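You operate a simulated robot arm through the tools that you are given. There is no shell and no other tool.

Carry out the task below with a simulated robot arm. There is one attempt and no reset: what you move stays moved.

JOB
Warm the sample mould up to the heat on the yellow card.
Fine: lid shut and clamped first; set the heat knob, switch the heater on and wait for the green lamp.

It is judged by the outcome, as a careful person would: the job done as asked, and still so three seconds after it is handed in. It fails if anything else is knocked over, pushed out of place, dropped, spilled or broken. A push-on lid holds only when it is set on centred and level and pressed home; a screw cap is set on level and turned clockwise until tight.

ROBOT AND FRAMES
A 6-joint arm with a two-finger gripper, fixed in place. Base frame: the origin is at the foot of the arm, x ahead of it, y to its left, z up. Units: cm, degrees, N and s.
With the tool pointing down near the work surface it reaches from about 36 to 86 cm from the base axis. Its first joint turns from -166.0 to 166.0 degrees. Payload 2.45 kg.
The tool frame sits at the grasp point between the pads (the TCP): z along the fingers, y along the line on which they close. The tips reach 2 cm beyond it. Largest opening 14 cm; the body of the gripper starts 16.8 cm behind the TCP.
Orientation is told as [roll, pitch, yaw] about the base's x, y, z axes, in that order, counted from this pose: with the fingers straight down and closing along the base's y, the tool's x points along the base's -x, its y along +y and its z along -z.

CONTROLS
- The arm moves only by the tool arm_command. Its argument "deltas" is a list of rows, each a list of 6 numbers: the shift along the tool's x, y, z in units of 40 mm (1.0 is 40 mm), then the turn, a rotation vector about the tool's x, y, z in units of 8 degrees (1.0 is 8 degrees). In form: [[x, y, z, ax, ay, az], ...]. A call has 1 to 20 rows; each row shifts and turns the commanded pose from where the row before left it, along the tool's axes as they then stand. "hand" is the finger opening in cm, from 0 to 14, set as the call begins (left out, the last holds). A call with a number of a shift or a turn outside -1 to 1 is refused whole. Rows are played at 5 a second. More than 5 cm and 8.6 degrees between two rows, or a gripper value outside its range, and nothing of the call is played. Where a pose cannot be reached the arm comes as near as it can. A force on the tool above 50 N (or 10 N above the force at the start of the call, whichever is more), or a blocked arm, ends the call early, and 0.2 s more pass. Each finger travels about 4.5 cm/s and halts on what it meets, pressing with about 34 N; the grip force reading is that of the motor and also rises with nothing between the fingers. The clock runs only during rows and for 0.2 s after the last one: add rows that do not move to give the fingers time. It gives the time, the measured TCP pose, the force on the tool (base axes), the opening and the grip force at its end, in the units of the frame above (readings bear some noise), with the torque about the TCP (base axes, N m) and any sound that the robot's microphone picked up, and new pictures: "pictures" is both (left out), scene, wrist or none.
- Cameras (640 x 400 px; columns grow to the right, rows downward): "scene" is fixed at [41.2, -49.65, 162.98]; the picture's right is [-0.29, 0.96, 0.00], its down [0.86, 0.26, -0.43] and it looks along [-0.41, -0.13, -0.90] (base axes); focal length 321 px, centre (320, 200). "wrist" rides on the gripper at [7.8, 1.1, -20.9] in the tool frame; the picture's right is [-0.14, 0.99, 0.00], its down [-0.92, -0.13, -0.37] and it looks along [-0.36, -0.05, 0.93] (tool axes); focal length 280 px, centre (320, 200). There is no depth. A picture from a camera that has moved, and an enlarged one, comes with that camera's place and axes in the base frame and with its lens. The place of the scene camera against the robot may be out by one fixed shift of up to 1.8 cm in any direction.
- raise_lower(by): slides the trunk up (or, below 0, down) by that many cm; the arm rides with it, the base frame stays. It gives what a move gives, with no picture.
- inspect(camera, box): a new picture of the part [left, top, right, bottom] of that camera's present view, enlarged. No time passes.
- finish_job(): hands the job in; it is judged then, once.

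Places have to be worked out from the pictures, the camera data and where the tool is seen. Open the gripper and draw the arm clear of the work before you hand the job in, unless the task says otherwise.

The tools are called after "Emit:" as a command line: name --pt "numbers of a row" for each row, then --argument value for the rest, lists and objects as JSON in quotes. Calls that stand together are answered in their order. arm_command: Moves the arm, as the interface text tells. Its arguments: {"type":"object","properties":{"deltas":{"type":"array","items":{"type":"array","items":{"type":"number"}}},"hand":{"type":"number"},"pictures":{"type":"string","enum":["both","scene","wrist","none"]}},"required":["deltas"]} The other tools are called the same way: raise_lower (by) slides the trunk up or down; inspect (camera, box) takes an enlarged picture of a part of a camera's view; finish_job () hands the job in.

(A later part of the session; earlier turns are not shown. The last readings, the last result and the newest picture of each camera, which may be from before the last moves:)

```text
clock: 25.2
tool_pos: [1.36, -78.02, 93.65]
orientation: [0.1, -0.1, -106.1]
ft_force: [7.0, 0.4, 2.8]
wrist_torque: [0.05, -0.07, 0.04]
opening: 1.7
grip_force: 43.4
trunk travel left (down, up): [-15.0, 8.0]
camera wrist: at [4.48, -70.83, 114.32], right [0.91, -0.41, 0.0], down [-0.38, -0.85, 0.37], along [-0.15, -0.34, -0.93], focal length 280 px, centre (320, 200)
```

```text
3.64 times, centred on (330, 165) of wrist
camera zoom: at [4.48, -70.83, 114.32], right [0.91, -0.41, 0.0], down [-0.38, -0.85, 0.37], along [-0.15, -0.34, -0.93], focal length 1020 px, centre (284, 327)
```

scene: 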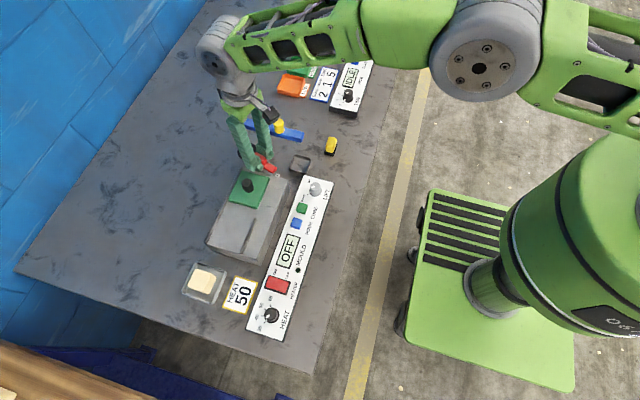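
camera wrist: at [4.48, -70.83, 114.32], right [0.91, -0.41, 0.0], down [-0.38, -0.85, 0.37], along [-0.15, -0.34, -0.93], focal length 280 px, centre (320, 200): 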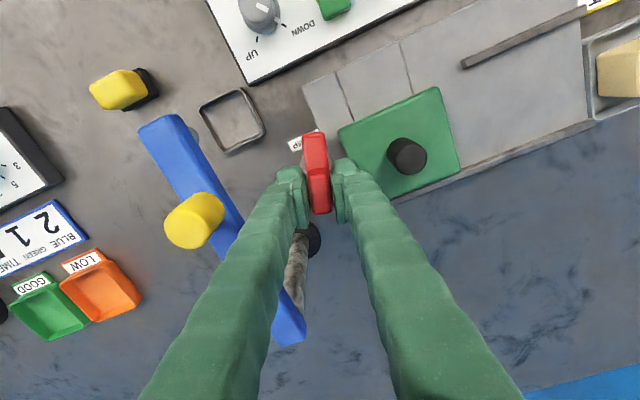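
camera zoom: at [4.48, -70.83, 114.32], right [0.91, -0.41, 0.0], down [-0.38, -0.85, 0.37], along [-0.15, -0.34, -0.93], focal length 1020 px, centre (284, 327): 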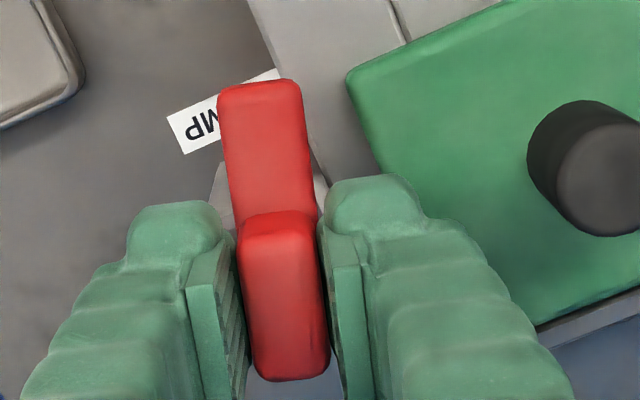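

It swings freely with the hand, towards the lid. I continue another 32° and check force and clearances.

Emit:
arm_command --pt "0 0 0 0 0 0.7" --pt "0 0 0 0 0 0.7" --pt "0 0 0 0 0 0.7" --pt "0 0 0 0 0 0.7" --pt "0 0 0 0 0 0.7" --pt "0 0 0 0 0 0.5" --pt "0 0 0 0 0 0" --pictures "both"

Emit:
inspect --camera "wrist" --box '[250, 110, 410, 220]'

```text
clock: 26.8
tool_pos: [1.55, -78.21, 93.55]
orientation: [0.3, -0.1, -138.1]
ft_force: [29.7, -17.7, 6.1]
wrist_torque: [-0.29, -0.25, 0.19]
opening: 1.69
grip_force: 42.7
trunk travel left (down, up): [-15.0, 8.0]
camera wrist: at [8.0, -73.71, 114.32], right [0.56, -0.83, 0.0], down [-0.77, -0.52, 0.37], along [-0.3, -0.21, -0.93], focal length 280 px, centre (320, 200)
```

scene: 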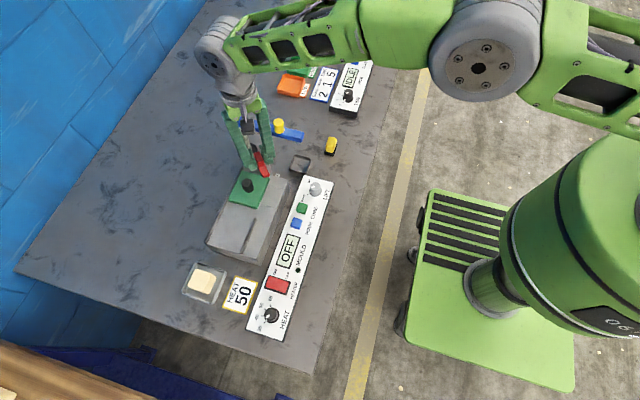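
wrist: 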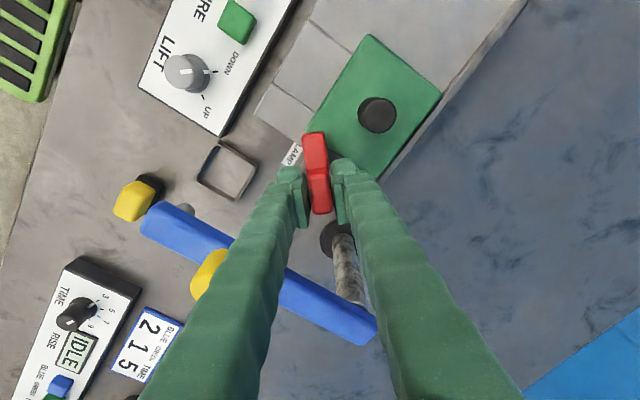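

```text
3.64 times, centred on (330, 165) of wrist
camera zoom: at [8.0, -73.71, 114.32], right [0.56, -0.83, 0.0], down [-0.77, -0.52, 0.37], along [-0.3, -0.21, -0.93], focal length 1020 px, centre (284, 327)
```

zoom: 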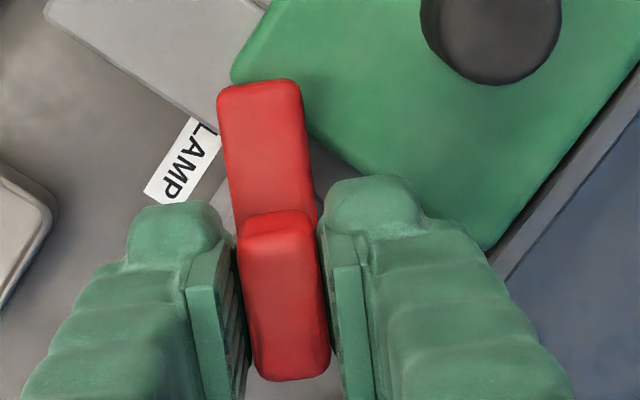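

The lever turns, but a side force of ~35 N shows the grasp point is slightly off the true pivot (≈(1.18,-78.35)). I shift the commanded pose to follow the arc and relieve the force before going on.

Emit:
arm_command --pt "0.01 0.045 0 0 0 0" --pt "0 0.045 0 0 0 0" --pt "0 0 0 0 0 0" --pictures "none"

```text
clock: 27.6
tool_pos: [1.59, -78.19, 93.49]
orientation: [-0.1, -0.1, -138.0]
ft_force: [20.3, -8.6, 12.7]
wrist_torque: [0.08, -0.42, 0.12]
opening: 1.7
grip_force: 42.6
trunk travel left (down, up): [-15.0, 8.0]
```

Side force is falling but an upward 12.7 N appeared, perhaps the bar riding on the lid edge. I look closely at the bar tip before turning further.

Emit:
inspect --camera "wrist" --box '[280, 100, 380, 200]'

Emit:
inspect --camera "scene" --box '[220, 130, 300, 210]'

```text
4.00 times, centred on (330, 150) of wrist
camera zoom: at [8.05, -73.79, 114.32], right [0.56, -0.83, 0.0], down [-0.77, -0.52, 0.37], along [-0.31, -0.21, -0.93], focal length 1122 px, centre (280, 400)
```

zoom: 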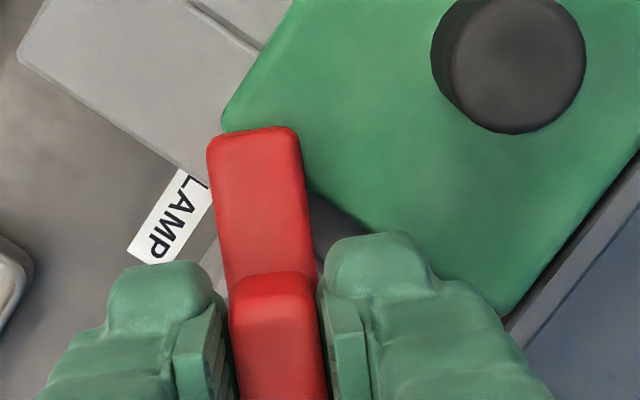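

```text
5.00 times, centred on (260, 170) of scene
camera zoom: at [41.2, -49.65, 162.98], right [-0.29, 0.96, 0.0], down [0.86, 0.26, -0.43], along [-0.41, -0.13, -0.9], focal length 1603 px, centre (620, 350)
```

zoom: 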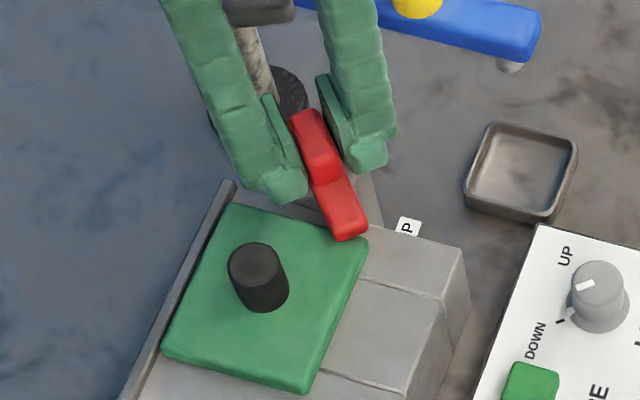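

The bar is already over the lid's corner on top of it, and the lid has not moved. I relieve the remaining side force a little more along the closing direction.

Emit:
arm_command --pt "0 0.05 0 0 0 0" --pt "0 0.04 0 0 0 0" --pt "0 0 0 0 0 0" --pictures "none"

```text
clock: 28.4
tool_pos: [1.58, -78.23, 93.63]
orientation: [-0.2, -0.1, -138.1]
ft_force: [2.3, 10.5, 17.5]
wrist_torque: [0.23, -0.04, -0.02]
opening: 1.72
grip_force: 42.6
trunk travel left (down, up): [-15.0, 8.0]
```

Side force is nearly gone; now 17.5 N upward remains. I raise the command by 2 mm to see if that relieves it.

Emit:
arm_command --pt "0 0 -0.05 0 0 0" --pt "0 0 0 0 0 0" --pictures "none"

```text
clock: 29.0
tool_pos: [1.61, -78.18, 93.47]
orientation: [-0.1, 0.0, -138.0]
ft_force: [-5.6, 15.6, 1.2]
wrist_torque: [-0.01, 0.28, -0.08]
opening: 1.72
grip_force: 42.6
trunk travel left (down, up): [-15.0, 8.0]
```

Vertical force is gone; slight over-correction sideways. I back off a bit and turn another 21° with small arc-following shifts.

Emit:
arm_command --pt "0 -0.04 0 0 0 0" --pt "-0.004 0.011 0 0 0 0.66" --pt "-0.004 0.011 0 0 0 0.66" --pt "-0.004 0.011 0 0 0 0.66" --pt "-0.004 0.011 0 0 0 0.66" --pt "0 0 0 0 0 0" --pictures "both"

Emit:
inspect --camera "wrist" --box '[250, 80, 410, 220]'

```text
clock: 30.4
tool_pos: [1.74, -78.34, 93.64]
orientation: [-0.3, 0.1, -159.3]
ft_force: [-2.4, 22.3, -13.7]
wrist_torque: [0.18, 0.03, -0.1]
opening: 1.71
grip_force: 42.9
trunk travel left (down, up): [-15.0, 8.0]
camera wrist: at [9.27, -76.71, 114.34], right [0.22, -0.97, 0.0], down [-0.91, -0.21, 0.37], along [-0.36, -0.08, -0.93], focal length 280 px, centre (320, 200)
```

scene: 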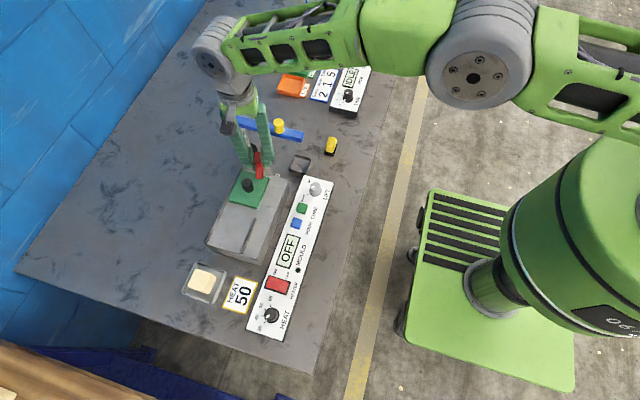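
wrist: 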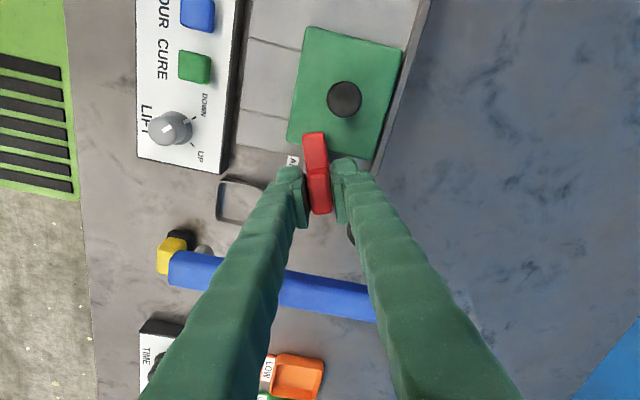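

```text
2.86 times, centred on (330, 150) of wrist
camera zoom: at [9.27, -76.71, 114.34], right [0.22, -0.97, 0.0], down [-0.91, -0.21, 0.37], along [-0.36, -0.08, -0.93], focal length 801 px, centre (291, 343)
```

zoom: 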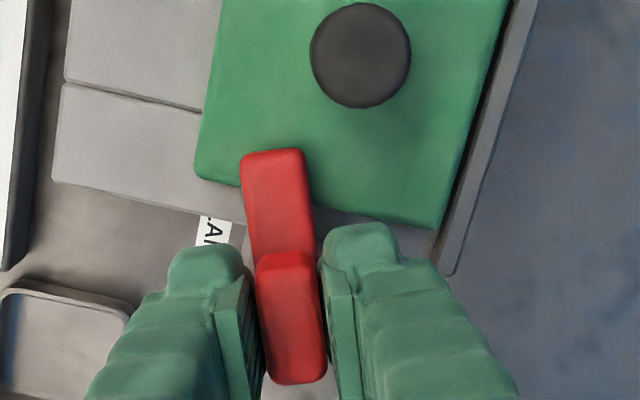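

The bar swings over the lid. I correct for the 22 N side force, then turn the remaining ~20° in small steps.

Emit:
arm_command --pt "0 -0.05 0.02 0 0 0" --pt "0 -0.02 0.01 0 0 0.5" --pt "0 0 0 0 0 0.5" --pt "0 0 0 0 0 0.5" --pt "0 0 0 0 0 0" --pictures "none"

```text
clock: 31.6
tool_pos: [1.61, -78.37, 93.55]
orientation: [0.4, 0.0, -171.2]
ft_force: [8.9, 3.1, -15.3]
wrist_torque: [0.02, -0.22, -0.07]
opening: 1.67
grip_force: 42.7
trunk travel left (down, up): [-15.0, 8.0]
```

Forces are small now (yaw -171). I turn the last 9° gently.

Emit:
arm_command --pt "0 0 0.03 0 0 0.4" --pt "0 0 0 0 0 0.4" --pt "0 0 0 0 0 0.3" --pt "0 0 0 0 0 0" --pictures "both"

Emit:
inspect --camera "wrist" --box '[250, 80, 410, 220]'

```text
clock: 32.6
tool_pos: [1.62, -78.54, 93.46]
orientation: [0.3, -0.1, -180.0]
ft_force: [13.5, -11.0, -0.8]
wrist_torque: [-0.1, -0.12, 0.03]
opening: 1.7
grip_force: 42.8
trunk travel left (down, up): [-15.0, 8.0]
camera wrist: at [9.44, -79.51, 114.34], right [-0.14, -0.99, 0.01], down [-0.92, 0.13, 0.37], along [-0.37, 0.05, -0.93], focal length 280 px, centre (320, 200)
```

scene: 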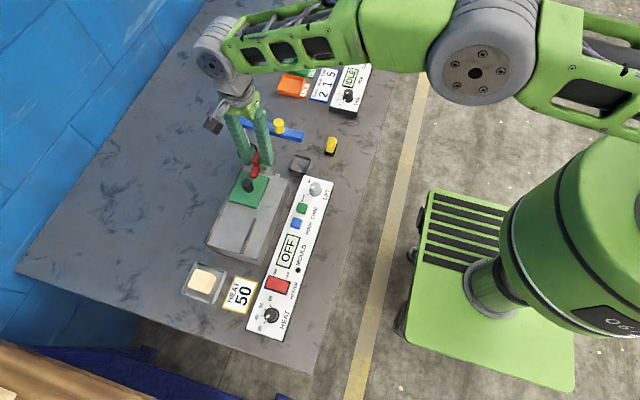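
wrist: 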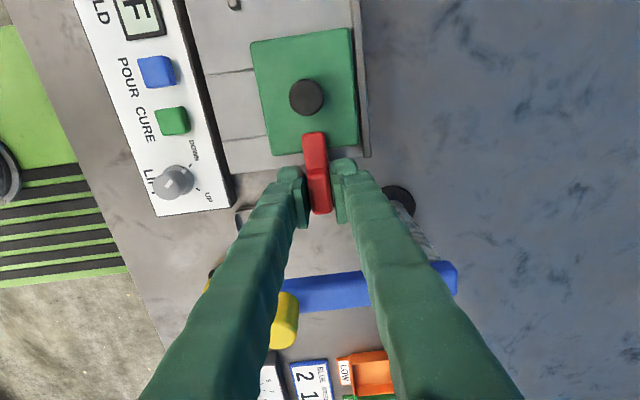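

```text
2.86 times, centred on (330, 150) of wrist
camera zoom: at [9.44, -79.51, 114.34], right [-0.14, -0.99, 0.01], down [-0.92, 0.13, 0.37], along [-0.37, 0.05, -0.93], focal length 801 px, centre (291, 343)
```

zoom: 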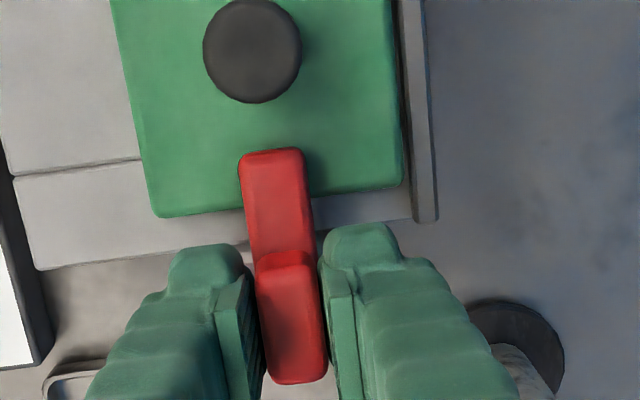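

The bar now points straight over the lid. I try 3° more to feel whether there is a stop.

Emit:
arm_command --pt "0 0 0 0 0 0.2" --pt "0 0 0 0 0 0.2" --pt "0 0 0 0 0 0" --pictures "none"

```text
clock: 33.4
tool_pos: [1.64, -78.56, 93.41]
orientation: [0.3, 0.0, 176.9]
ft_force: [15.2, -21.3, 6.8]
wrist_torque: [-0.22, -0.14, 0.16]
opening: 1.68
grip_force: 43.1
trunk travel left (down, up): [-15.0, 8.0]
```

Torque is rising a little (0.16 Nm), which may be a stop. I try 2.5° more.

Emit:
arm_command --pt "0 0 0 0 0 0.3" --pt "0 0 0 0 0 0" --pictures "wrist"

Emit:
inspect --camera "wrist" --box '[250, 80, 410, 220]'

```text
clock: 34.0
tool_pos: [1.72, -78.55, 93.54]
orientation: [0.3, 0.1, 174.5]
ft_force: [16.1, -23.4, 13.1]
wrist_torque: [-0.27, -0.05, 1.15]
opening: 1.76
grip_force: 43.0
trunk travel left (down, up): [-15.0, 8.0]
camera wrist: at [9.3, -80.29, 114.34], right [-0.23, -0.97, 0.01], down [-0.9, 0.22, 0.37], along [-0.36, 0.08, -0.93], focal length 280 px, centre (320, 200)
```

wrist: 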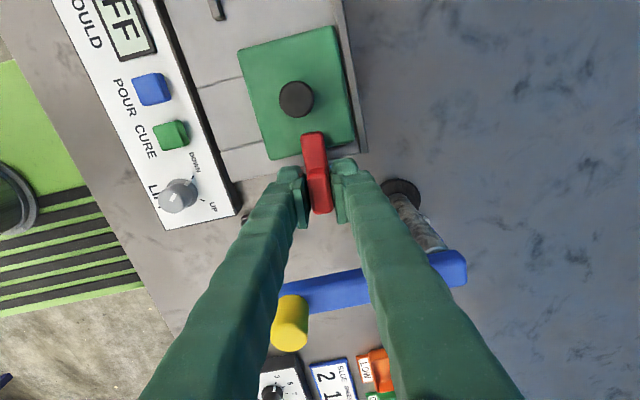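

```text
2.86 times, centred on (330, 150) of wrist
camera zoom: at [9.3, -80.29, 114.34], right [-0.23, -0.97, 0.01], down [-0.9, 0.22, 0.37], along [-0.36, 0.08, -0.93], focal length 801 px, centre (291, 343)
```

zoom: 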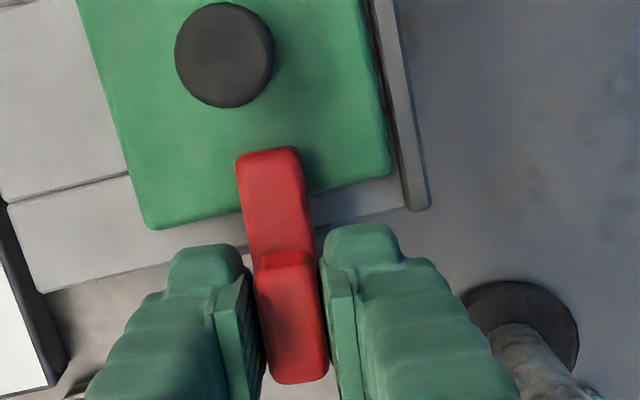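

Torque jumped to 1.15 Nm: the lever is on its stop, with the bar over the lid. I open the fingers and lift straight up.

Emit:
arm_command --pt "0 0 0 0 0 0" --pt "0 0 0 0 0 0" --pt "0 0 0 0 0 0" --pt "0 0 -0.25 0 0 0" --pt "0 0 -0.5 0 0 0" --pt "0 0 -0.75 0 0 0" --pt "0 0 -0.75 0 0 0" --pt "0 0 0 0 0 0" --hand 3.6 --pictures "both"

Emit:
inspect --camera "wrist" --box '[230, 50, 430, 200]'

```text
clock: 35.8
tool_pos: [1.35, -78.3, 102.39]
orientation: [0.0, 0.0, 174.5]
ft_force: [-0.2, 0.3, 0.2]
wrist_torque: [0.02, 0.01, 0.01]
opening: 3.62
grip_force: 0.1
trunk travel left (down, up): [-15.0, 8.0]
camera wrist: at [9.11, -80.14, 123.18], right [-0.23, -0.97, 0.0], down [-0.9, 0.22, 0.37], along [-0.36, 0.09, -0.93], focal length 280 px, centre (320, 200)
```

scene: 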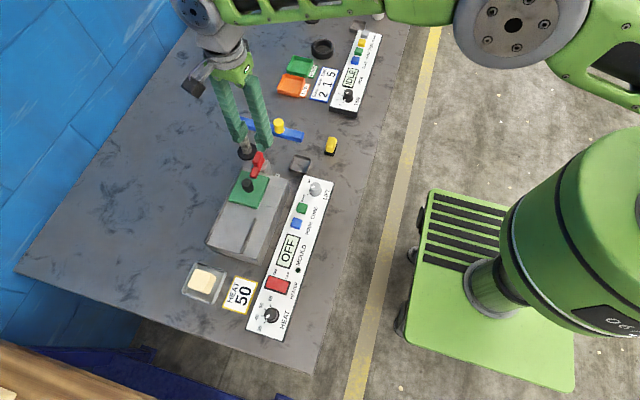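
wrist: 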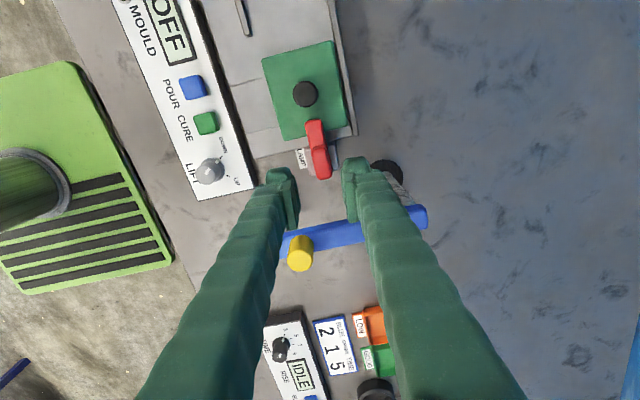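

```text
2.67 times, centred on (330, 125) of wrist
camera zoom: at [9.11, -80.14, 123.18], right [-0.23, -0.97, 0.0], down [-0.9, 0.22, 0.37], along [-0.36, 0.09, -0.93], focal length 748 px, centre (293, 400)
```

zoom: 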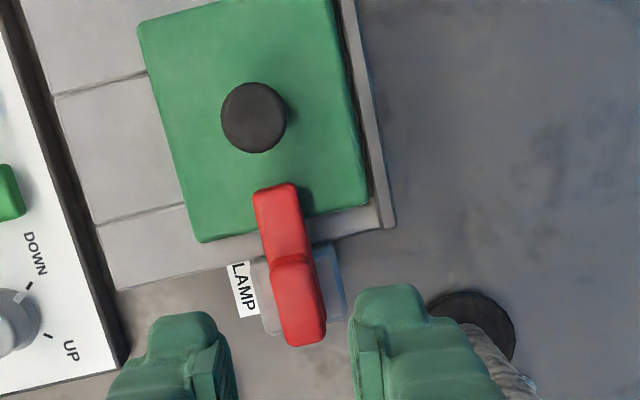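

Lid shut and clamp on its stop. Next is the heat knob at about (35.6,-62.8). I lift clear of the yellow pin, carry the hand over to it, and start unwinding the wrist towards yaw 0.

Emit:
arm_command --pt "0 0 -0.75 0 0 0" --pt "0.814 -0.468 0 0 0 0" --pt "0.814 -0.468 0 0 0 0" --pt "0.814 -0.468 0 0 0 0" --pt "0.814 -0.468 0 0 0 0" --pt "0.814 -0.468 0 0 0 0" --pt "0.814 -0.468 0 0 0 0" --pt "0.814 -0.468 0 0 0 0" --pt "0.814 -0.468 0 0 0 0" --pt "0.814 -0.468 0 0 0 0" --pt "0.814 -0.468 0 0 0 0" --pt "0 0 0 0 0 -1" --pt "0 0 0 0 0 -1" --pt "0 0 0 0 0 -1" --pt "0 0 0 0 0 -1" --pt "0 0 0 0 0 -1" --pt "0 0 0 0 0 -1" --pt "0 0 0 0 0 -1" --pt "0 0 0 0 0 -1" --pt "0 0 0 0 0 -1" --hand 6 --pictures "scene"

Emit:
arm_command --pt "0 0 0 0 0 -1" --pt "0 0 0 0 0 -1" --pt "0 0 0 0 0 -1" --pt "0 0 0 0 0 -1" --pt "0 0 0 0 0 -1" --pt "0 0 0 0 0 -1" --pt "0 0 0 0 0 -1" --pt "0 0 0 0 0 -1" --pt "0 0 0 0 0 -1" --pt "0 0 0 0 0 -1" --pt "0 0 0 0 0 -1" --pt "0 0 0 0 0 -1" --pt "0 0 0 0 0 -1" --pt "0 0 0 0 0 -1" --pt "0 0 0 0 0 0" --hand 6 --pictures "both"

```text
clock: 40.0
tool_pos: [35.8, -62.84, 105.4]
orientation: [0.1, -0.1, -113.4]
ft_force: [0.2, -0.1, -0.9]
wrist_torque: [-0.03, -0.01, -0.02]
opening: 6.02
grip_force: 0.0
trunk travel left (down, up): [-15.0, 8.0]
```

scene: 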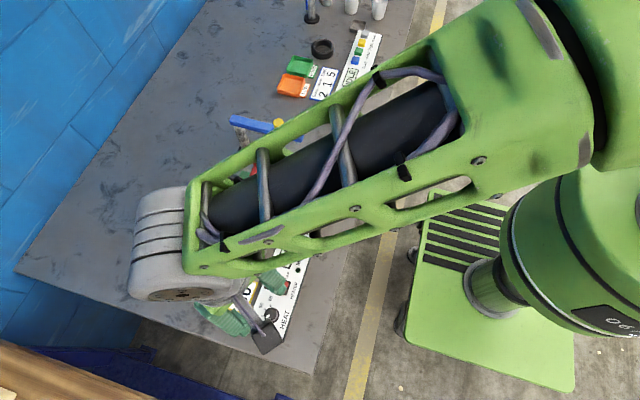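

```text
clock: 43.2
tool_pos: [35.59, -62.79, 105.48]
orientation: [-0.1, 0.0, -1.4]
ft_force: [-0.3, -0.2, 0.6]
wrist_torque: [-0.05, -0.03, -0.01]
opening: 6.02
grip_force: 0.0
trunk travel left (down, up): [-15.0, 8.0]
camera wrist: at [27.95, -61.52, 126.23], right [0.16, 0.99, 0.0], down [0.92, -0.15, 0.37], along [0.36, -0.06, -0.93], focal length 280 px, centre (320, 200)
```

scene: 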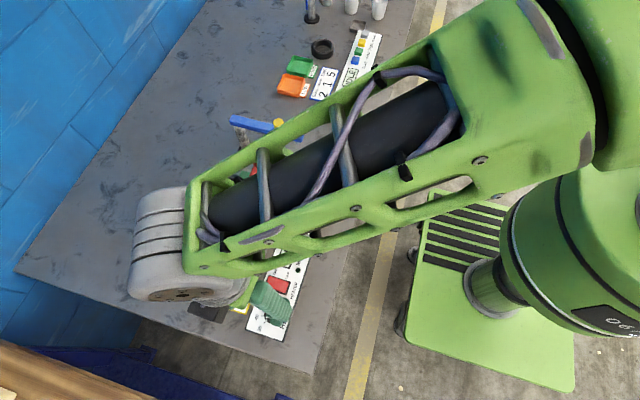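
wrist: 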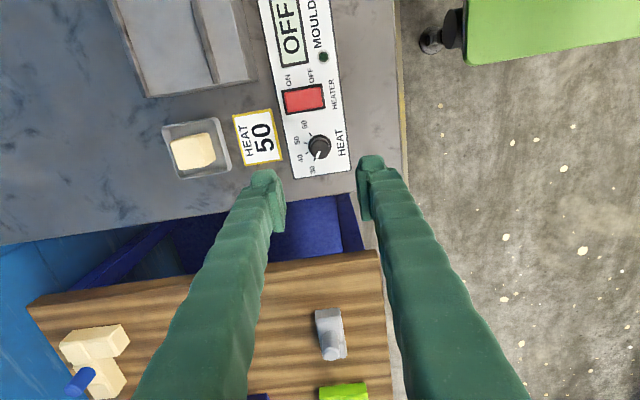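

The knob is right below, between the fingers. I enlarge the knob, scale and switch.

Emit:
inspect --camera "wrist" --box '[270, 110, 370, 190]'

Emit:
inspect --camera "wrist" --box '[250, 40, 370, 130]'

```text
5.00 times, centred on (320, 150) of wrist
camera zoom: at [27.95, -61.52, 126.23], right [0.16, 0.99, 0.0], down [0.92, -0.15, 0.37], along [0.36, -0.06, -0.93], focal length 1402 px, centre (320, 450)
```

zoom: 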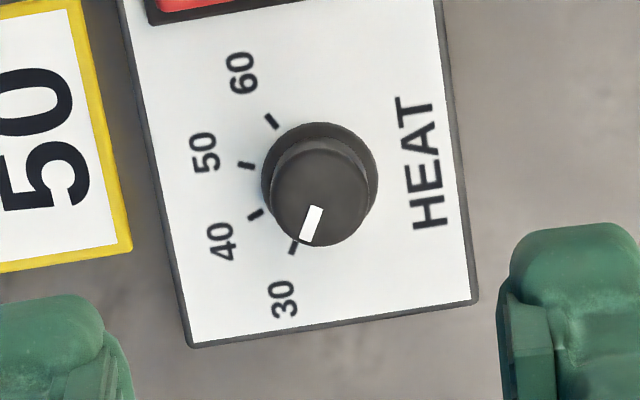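

```text
4.44 times, centred on (310, 85) of wrist
camera zoom: at [27.95, -61.52, 126.23], right [0.16, 0.99, 0.0], down [0.92, -0.15, 0.37], along [0.36, -0.06, -0.93], focal length 1246 px, centre (364, 711)
```

zoom: 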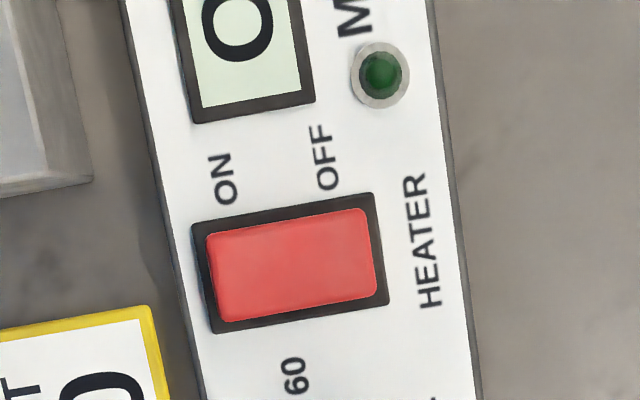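

Readings: knob centre ≈(35.7,-62.8), top z≈86.7, panel face ≈84.5; the pointer is on 30, tick spacing ≈40°, increasing clockwise, so 50 is about +80° clockwise. The switch is 5 cm away, clear of the fingers. I descend over the knob.

Emit:
arm_command --pt "-0.02 0 0.8 0 0 0" --pt "0 0 0.8 0 0 0" --pt "0 0 0.8 0 0 0" --pt "0 0 0.8 0 0 0" --pt "0 0 0.6 0 0 0" --pt "0 0 0 0 0 0" --pt "0 0 0 0 0 0" --hand 5 --pictures "wrist"

Emit:
inspect --camera "wrist" --box '[250, 120, 390, 230]'

```text
clock: 44.8
tool_pos: [35.91, -62.88, 90.18]
orientation: [0.0, 0.0, -1.5]
ft_force: [0.6, -0.8, 0.0]
wrist_torque: [0.0, 0.03, -0.02]
opening: 4.99
grip_force: 0.1
trunk travel left (down, up): [-15.0, 8.0]
camera wrist: at [28.05, -61.57, 111.0], right [0.16, 0.99, 0.0], down [0.92, -0.15, 0.37], along [0.36, -0.06, -0.93], focal length 280 px, centre (320, 200)
```

wrist: 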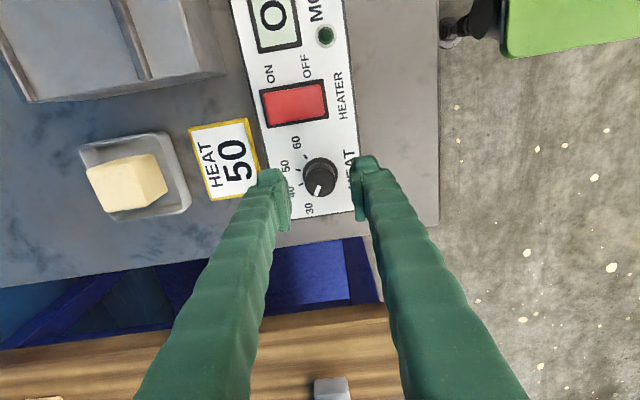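

```text
3.64 times, centred on (320, 175) of wrist
camera zoom: at [28.05, -61.57, 111.0], right [0.16, 0.99, 0.0], down [0.92, -0.15, 0.37], along [0.36, -0.06, -0.93], focal length 1020 px, centre (320, 291)
```

zoom: 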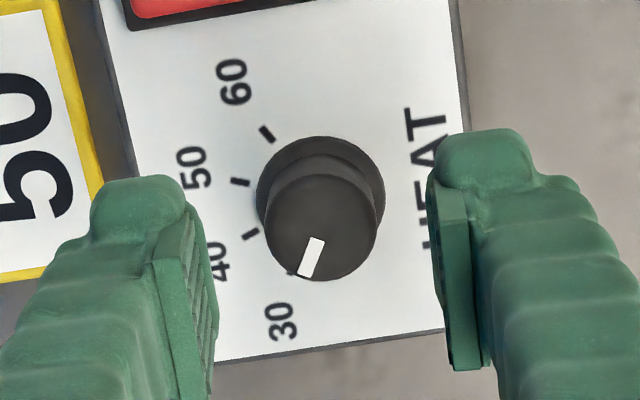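

TCP is centred over the knob to within a millimetre. I lower to tip height ≈85.3 and close on the knob.

Emit:
arm_command --pt "0 0 0.4 0 0 0" --pt "0 0 0.2 0 0 0" --pt "0 0 0.1 0 0 0" --pt "0 0 0 0 0 0" --pt "0 0 0 0 0 0" --hand 5 --pictures "none"

Emit:
arm_command --pt "0 0 0 0 0 0" --pt "0 0 0 0 0 0" --pt "0 0 0 0 0 0" --pt "0 0 0 0 0 0" --pt "0 0 0 0 0 0" --hand 1.5 --pictures "wrist"

```text
clock: 46.0
tool_pos: [35.81, -62.79, 87.33]
orientation: [0.0, 0.0, -1.5]
ft_force: [0.8, 0.2, 0.3]
wrist_torque: [0.02, -0.01, -0.04]
opening: 4.99
grip_force: 0.1
trunk travel left (down, up): [-15.0, 8.0]
```

```text
clock: 47.2
tool_pos: [35.88, -62.82, 87.21]
orientation: [-0.1, 0.0, -1.6]
ft_force: [-1.4, 0.9, -0.2]
wrist_torque: [0.02, -0.04, 0.0]
opening: 2.67
grip_force: 45.4
trunk travel left (down, up): [-15.0, 8.0]
camera wrist: at [28.09, -61.55, 108.15], right [0.16, 0.99, 0.0], down [0.92, -0.15, 0.37], along [0.36, -0.06, -0.93], focal length 280 px, centre (320, 200)
```

wrist: 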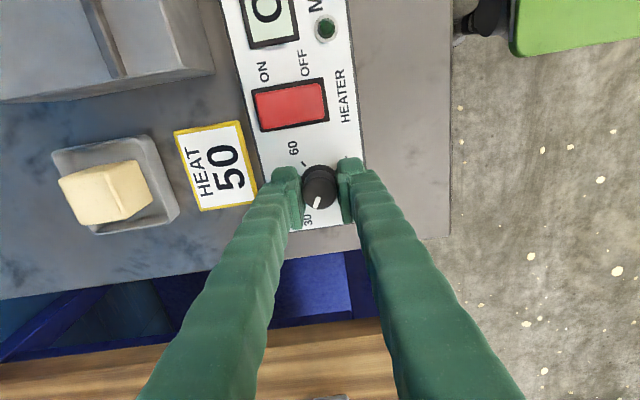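

The knob is gripped (2.67 cm). I turn it 40° clockwise first and check.

Emit:
arm_command --pt "0 0 0 0 0 0.5" --pt "0 0 0 0 0 0.75" --pt "0 0 0 0 0 0.75" --pt "0 0 0 0 0 0.75" --pt "0 0 0 0 0 0.75" --pt "0 0 0 0 0 0.75" --pt "0 0 0 0 0 0.75" --pt "0 0 0 0 0 0" --pictures "wrist"

Emit:
inspect --camera "wrist" --box '[250, 120, 390, 230]'

```text
clock: 49.0
tool_pos: [35.83, -62.86, 87.38]
orientation: [0.0, 0.1, -41.6]
ft_force: [-0.8, -6.9, -7.4]
wrist_torque: [0.01, 0.09, 0.01]
opening: 2.65
grip_force: 45.5
trunk travel left (down, up): [-15.0, 8.0]
camera wrist: at [30.72, -56.92, 108.15], right [0.76, 0.65, 0.0], down [0.6, -0.71, 0.37], along [0.24, -0.28, -0.93], focal length 280 px, centre (320, 200)
```

wrist: 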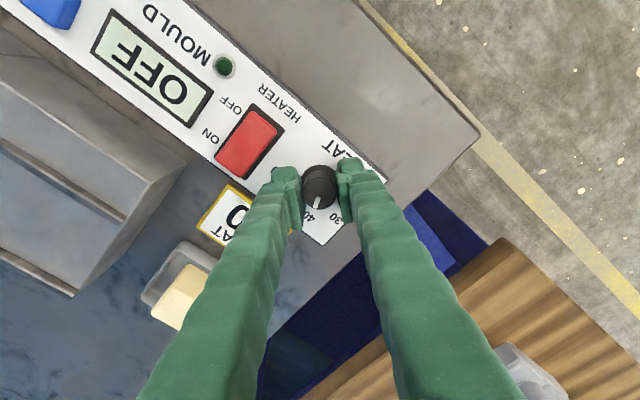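

```text
3.64 times, centred on (320, 175) of wrist
camera zoom: at [30.72, -56.92, 108.15], right [0.76, 0.65, 0.0], down [0.6, -0.71, 0.37], along [0.24, -0.28, -0.93], focal length 1020 px, centre (320, 291)
```

zoom: 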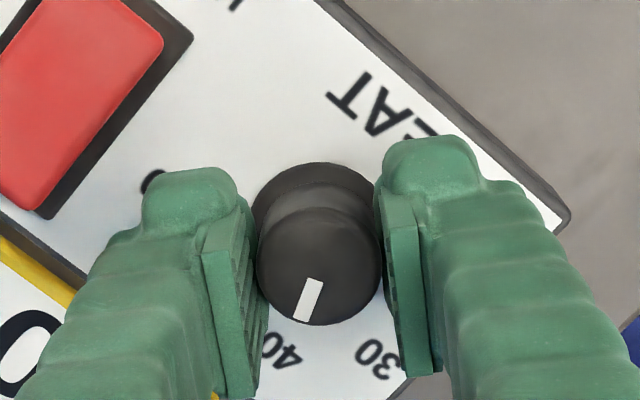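

The pointer has followed the hand and is now at about 40. I turn 40° more.

Emit:
arm_command --pt "0 0 0 0 0 0.5" --pt "0 0 0 0 0 0.75" --pt "0 0 0 0 0 0.75" --pt "0 0 0 0 0 0.75" --pt "0 0 0 0 0 0.75" --pt "0 0 0 0 0 0.75" --pt "0 0 0 0 0 0.75" --pt "0 0 0 0 0 0" --pictures "wrist"

Emit:
inspect --camera "wrist" --box '[250, 120, 390, 230]'

```text
clock: 50.8
tool_pos: [35.74, -62.97, 87.27]
orientation: [0.1, 0.0, -81.6]
ft_force: [-11.7, -9.3, -10.1]
wrist_torque: [-0.18, 0.11, 0.01]
opening: 2.65
grip_force: 44.9
trunk travel left (down, up): [-15.0, 8.0]
camera wrist: at [35.71, -55.1, 108.17], right [1.0, 0.01, 0.0], down [0.01, -0.93, 0.37], along [0.0, -0.37, -0.93], focal length 280 px, centre (320, 200)
```

wrist: 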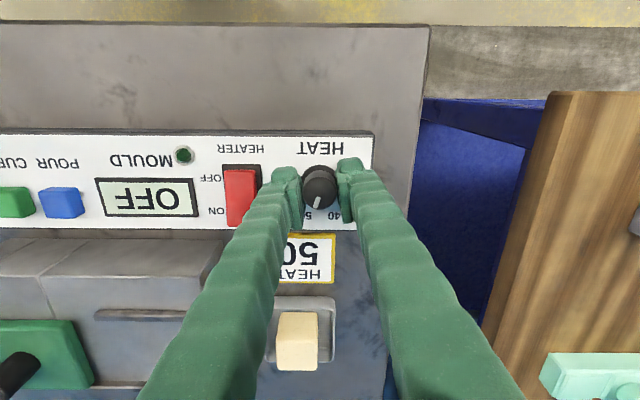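

```text
3.64 times, centred on (320, 175) of wrist
camera zoom: at [35.71, -55.1, 108.17], right [1.0, 0.01, 0.0], down [0.01, -0.93, 0.37], along [0.0, -0.37, -0.93], focal length 1020 px, centre (320, 291)
```

zoom: 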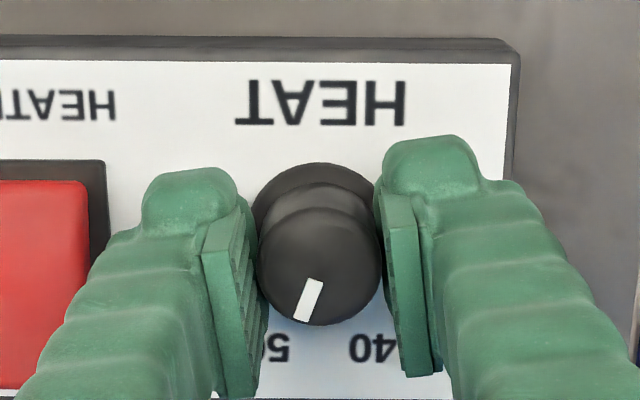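

The pointer should now be on 50. I release, lift and look at it against the tick marks.

Emit:
arm_command --pt "0 0 0 0 0 0" --pt "0 0 0 0 0 0" --pt "0 0 0 0 0 0" --pt "0 0 -0.4 0 0 0" --pt "0 0 -0.6 0 0 0" --pt "0 0 -0.8 0 0 0" --pt "0 0 0 0 0 0" --hand 5 --pictures "both"

Emit:
inspect --camera "wrist" --box '[265, 100, 375, 210]'

```text
clock: 52.4
tool_pos: [35.77, -62.71, 94.52]
orientation: [0.0, -0.1, -81.4]
ft_force: [-0.3, 1.1, 0.5]
wrist_torque: [0.0, 0.01, 0.04]
opening: 5.02
grip_force: 0.1
trunk travel left (down, up): [-15.0, 8.0]
camera wrist: at [35.73, -54.78, 115.47], right [1.0, 0.01, 0.0], down [0.01, -0.93, 0.37], along [0.0, -0.37, -0.93], focal length 280 px, centre (320, 200)
```

scene: 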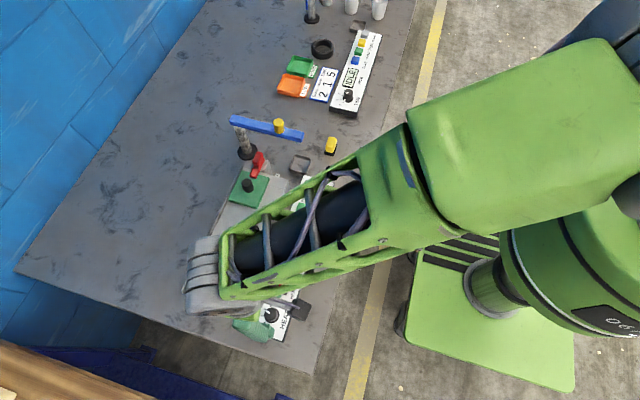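
wrist: 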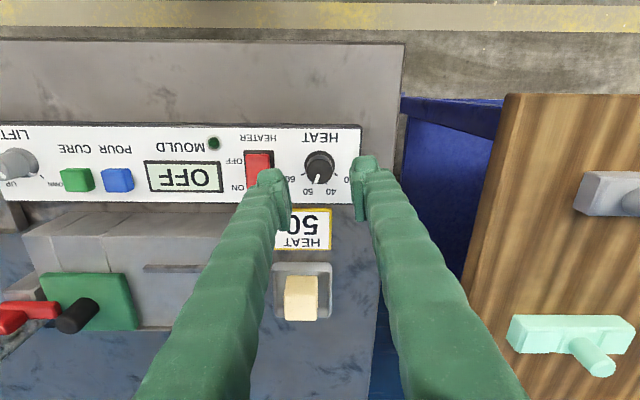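

```text
3.64 times, centred on (320, 155) of wrist
camera zoom: at [35.73, -54.78, 115.47], right [1.0, 0.01, 0.0], down [0.01, -0.93, 0.37], along [0.0, -0.37, -0.93], focal length 1020 px, centre (320, 364)
```

zoom: 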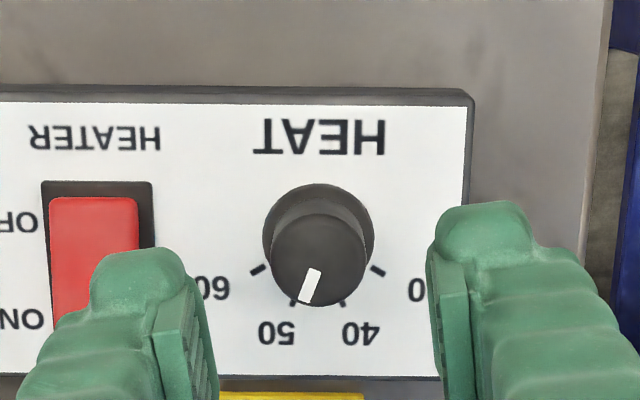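

The pointer appears at the 50 tick. I enlarge more to check the angle precisely.

Emit:
inspect --camera "wrist" --box '[296, 140, 346, 192]'

```text
7.69 times, centred on (321, 166) of wrist
camera zoom: at [35.73, -54.78, 115.47], right [1.0, 0.01, 0.0], down [0.01, -0.93, 0.37], along [0.0, -0.37, -0.93], focal length 2157 px, centre (312, 462)
```

zoom: 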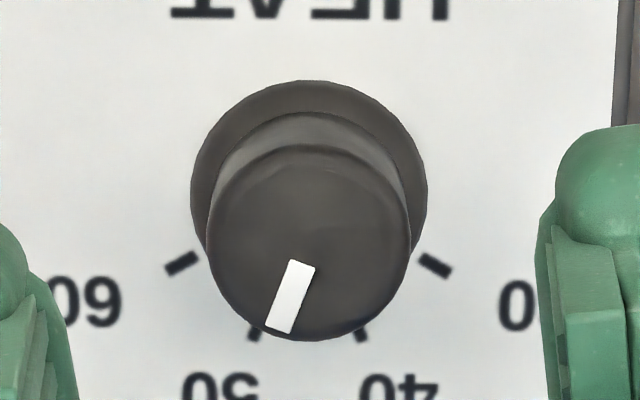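

The pointer is on the 50 mark within about 1–2° (less than half a unit); I will re-check it later from the scene camera. Next I close the fingers, square the hand to yaw -90, and go above the ON end of the rocker (≈(28.95,-66.4)).

Emit:
arm_command --pt "0 0 -0.3 0 0 1" --pt "-0.3 -0.57 0 0 0 0.07" --pt "-0.35 -0.57 0 0 0 0" --pt "-0.3 -0.57 0 0 0 0" --pt "0 0 0 0 0 0" --pt "0 0 0 0 0 0" --hand 0 --pictures "both"

Emit:
inspect --camera "wrist" --box '[260, 100, 420, 220]'

Emit:
inspect --camera "scene" --box '[230, 280, 310, 340]'

```text
clock: 53.8
tool_pos: [29.09, -66.79, 95.65]
orientation: [0.0, -0.1, -90.1]
ft_force: [0.5, -0.2, 0.4]
wrist_torque: [-0.02, 0.0, 0.03]
opening: 0.0
grip_force: 28.8
trunk travel left (down, up): [-15.0, 8.0]
camera wrist: at [30.15, -58.84, 116.45], right [0.99, -0.14, 0.0], down [-0.13, -0.92, 0.37], along [-0.05, -0.37, -0.93], focal length 280 px, centre (320, 200)
```

scene: 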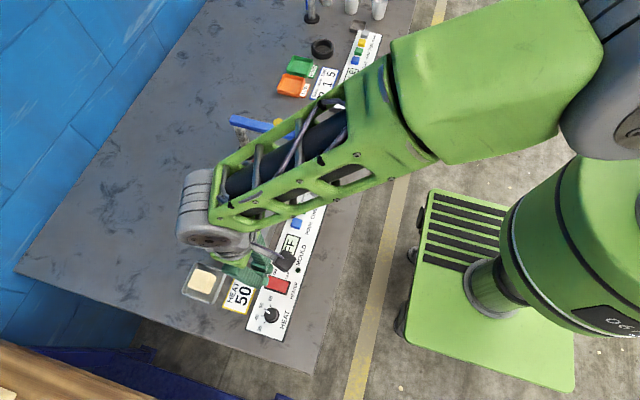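
wrist: 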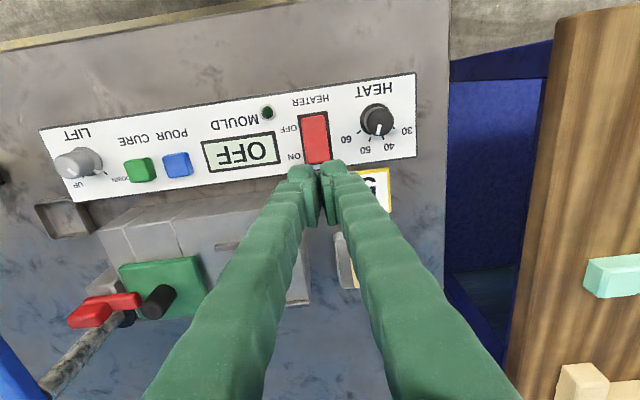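

```text
3.33 times, centred on (340, 160) of wrist
camera zoom: at [30.15, -58.84, 116.45], right [0.99, -0.14, 0.0], down [-0.13, -0.92, 0.37], along [-0.05, -0.37, -0.93], focal length 935 px, centre (253, 333)
```

zoom: 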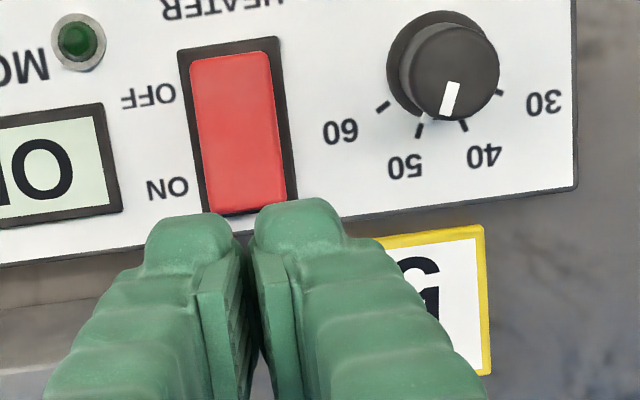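

```text
6.67 times, centred on (270, 310) of scene
camera zoom: at [41.2, -49.65, 162.98], right [-0.29, 0.96, 0.0], down [0.86, 0.26, -0.43], along [-0.41, -0.13, -0.9], focal length 2137 px, centre (653, -533)
```

zoom: 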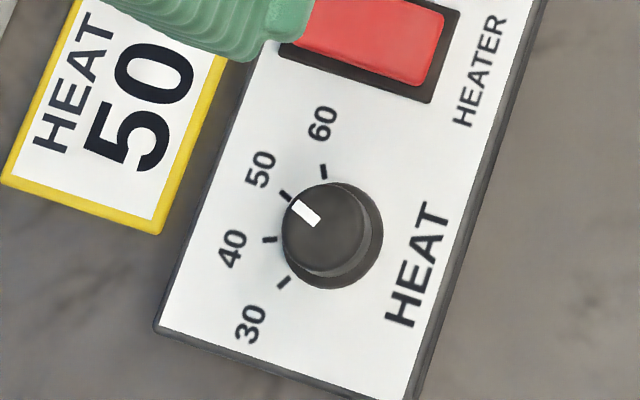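

The scene view confirms the pointer on the 50 tick. The rocker's raised ON end is at (28.9,-66.5); I centre over it and come down to just above it.

Emit:
arm_command --pt "0.12 -0.04 0.5 0 0 0" --pt "0 0 0.6 0 0 0" --pt "0 0 0.4 0 0 0" --pt "0 0 0.2 0 0 0" --pt "0 0 0 0 0 0" --pt "0 0 0 0 0 0" --hand 0 --pictures "wrist"

Emit:
inspect --camera "wrist" --box '[260, 100, 420, 220]'

```text
clock: 55.2
tool_pos: [28.85, -66.06, 88.75]
orientation: [0.0, -0.1, -90.2]
ft_force: [0.7, -0.6, 0.3]
wrist_torque: [-0.03, 0.02, 0.03]
opening: 0.0
grip_force: 29.3
trunk travel left (down, up): [-15.0, 8.0]
camera wrist: at [29.94, -58.31, 109.7], right [0.99, -0.14, 0.0], down [-0.13, -0.92, 0.37], along [-0.05, -0.37, -0.93], focal length 280 px, centre (320, 200)
```

wrist: 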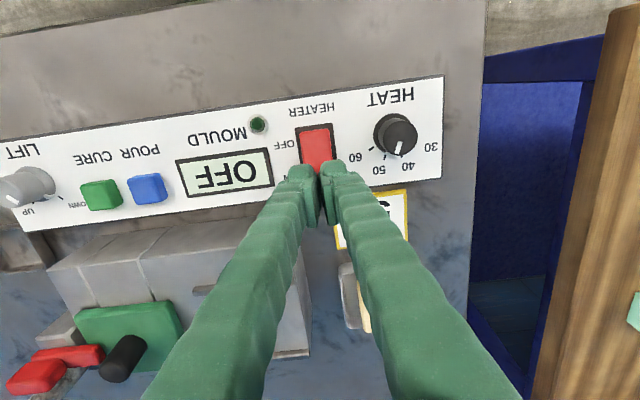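

```text
3.33 times, centred on (340, 160) of wrist
camera zoom: at [29.94, -58.31, 109.7], right [0.99, -0.14, 0.0], down [-0.13, -0.92, 0.37], along [-0.05, -0.37, -0.93], focal length 935 px, centre (253, 333)
```

zoom: 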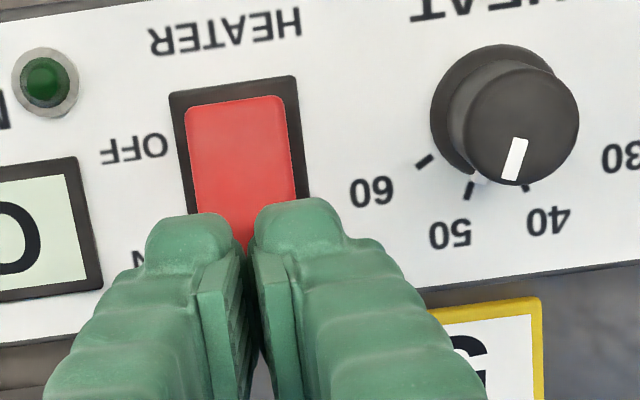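

I shift 3 mm outward and press down in small steps, watching the force and listening for a click.

Emit:
arm_command --pt "-0.08 0 0 0 0 0" --pt "0 0 0.05 0 0 0" --pt "0 0 0.05 0 0 0" --pt "0 0 0.05 0 0 0" --pt "0 0 0 0 0 0" --pictures "none"

```text
clock: 56.4
tool_pos: [28.86, -66.48, 88.35]
orientation: [0.0, -0.1, -90.1]
ft_force: [0.0, 0.0, 0.4]
wrist_torque: [0.0, 0.02, -0.02]
opening: 0.58
grip_force: 29.6
trunk travel left (down, up): [-15.0, 8.0]
```

The opening reads 0.58 cm, which is odd for closed fingers; I look before pressing on.

Emit:
inspect --camera "wrist" --box '[260, 100, 420, 220]'

Emit:
inspect --camera "scene" --box '[220, 230, 320, 310]'

```text
3.33 times, centred on (340, 160) of wrist
camera zoom: at [30.0, -58.64, 109.22], right [0.99, -0.14, 0.0], down [-0.13, -0.92, 0.37], along [-0.05, -0.37, -0.93], focal length 935 px, centre (253, 333)
```

zoom: 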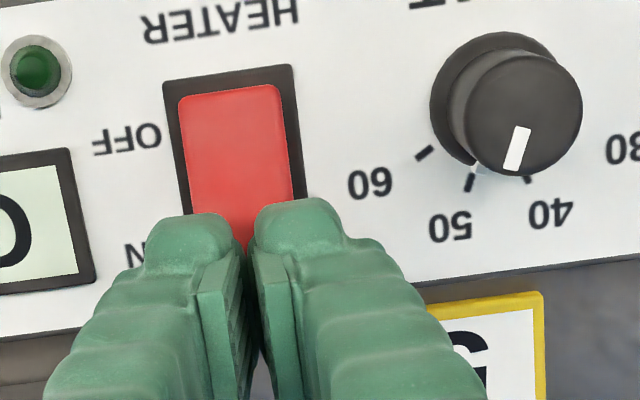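

```text
5.00 times, centred on (270, 270) of scene
camera zoom: at [41.2, -49.65, 162.98], right [-0.29, 0.96, 0.0], down [0.86, 0.26, -0.43], along [-0.41, -0.13, -0.9], focal length 1603 px, centre (570, -150)
```

zoom: 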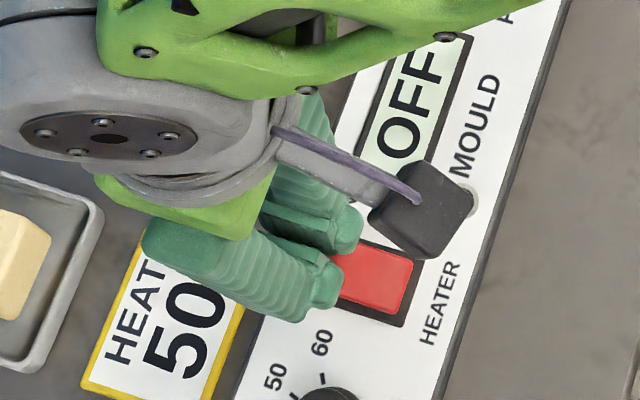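

The fingers look the same as before; nothing is caught between them. I continue downwards in 2 mm steps.

Emit:
arm_command --pt "0 0 0.05 0 0 0" --pt "0 0 0.05 0 0 0" --pt "0 0 0 0 0 0" --hand 0 --pictures "none"

```text
clock: 57.2
tool_pos: [28.93, -66.42, 88.02]
orientation: [-0.1, 0.0, -90.1]
ft_force: [0.3, 0.0, 0.4]
wrist_torque: [0.01, -0.02, -0.02]
opening: 0.01
grip_force: 29.4
trunk travel left (down, up): [-15.0, 8.0]
```

Emit:
arm_command --pt "0 0 0.05 0 0 0" --pt "0 0 0.05 0 0 0" --pt "0 0 0 0 0 0" --hand 0 --pictures "none"

```text
clock: 58.0
tool_pos: [28.89, -66.43, 87.84]
orientation: [0.2, -0.2, -90.1]
ft_force: [1.1, 1.9, 17.1]
wrist_torque: [0.22, -0.02, -0.04]
opening: 0.6
grip_force: 29.7
trunk travel left (down, up): [-15.0, 8.0]
```

Contact at tip z≈85.8 with 17 N. I press further, step by step.

Emit:
arm_command --pt "0 0 0.05 0 0 0" --pt "0 0 0.05 0 0 0" --pt "0 0 0 0 0 0" --hand 0 --pictures "wrist"

```text
clock: 58.8
tool_pos: [29.11, -66.81, 87.82]
orientation: [0.2, -0.4, -90.1]
ft_force: [-0.8, 1.1, 18.0]
wrist_torque: [0.26, 0.05, -0.02]
opening: 0.61
grip_force: 29.0
trunk travel left (down, up): [-15.0, 8.0]
stopped in row 3: the force on the tool passed its limit at 51 N (the readings are from after the stop); the commanded pose is now the measured one
camera wrist: at [29.99, -58.83, 108.52], right [0.99, -0.14, 0.0], down [-0.13, -0.92, 0.38], along [-0.05, -0.37, -0.93], focal length 280 px, centre (320, 200)
```

wrist: 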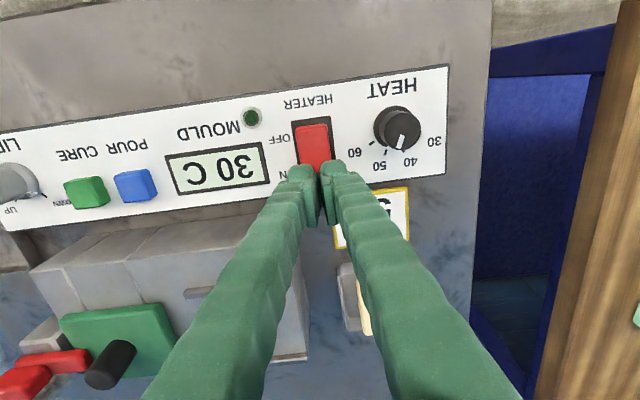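

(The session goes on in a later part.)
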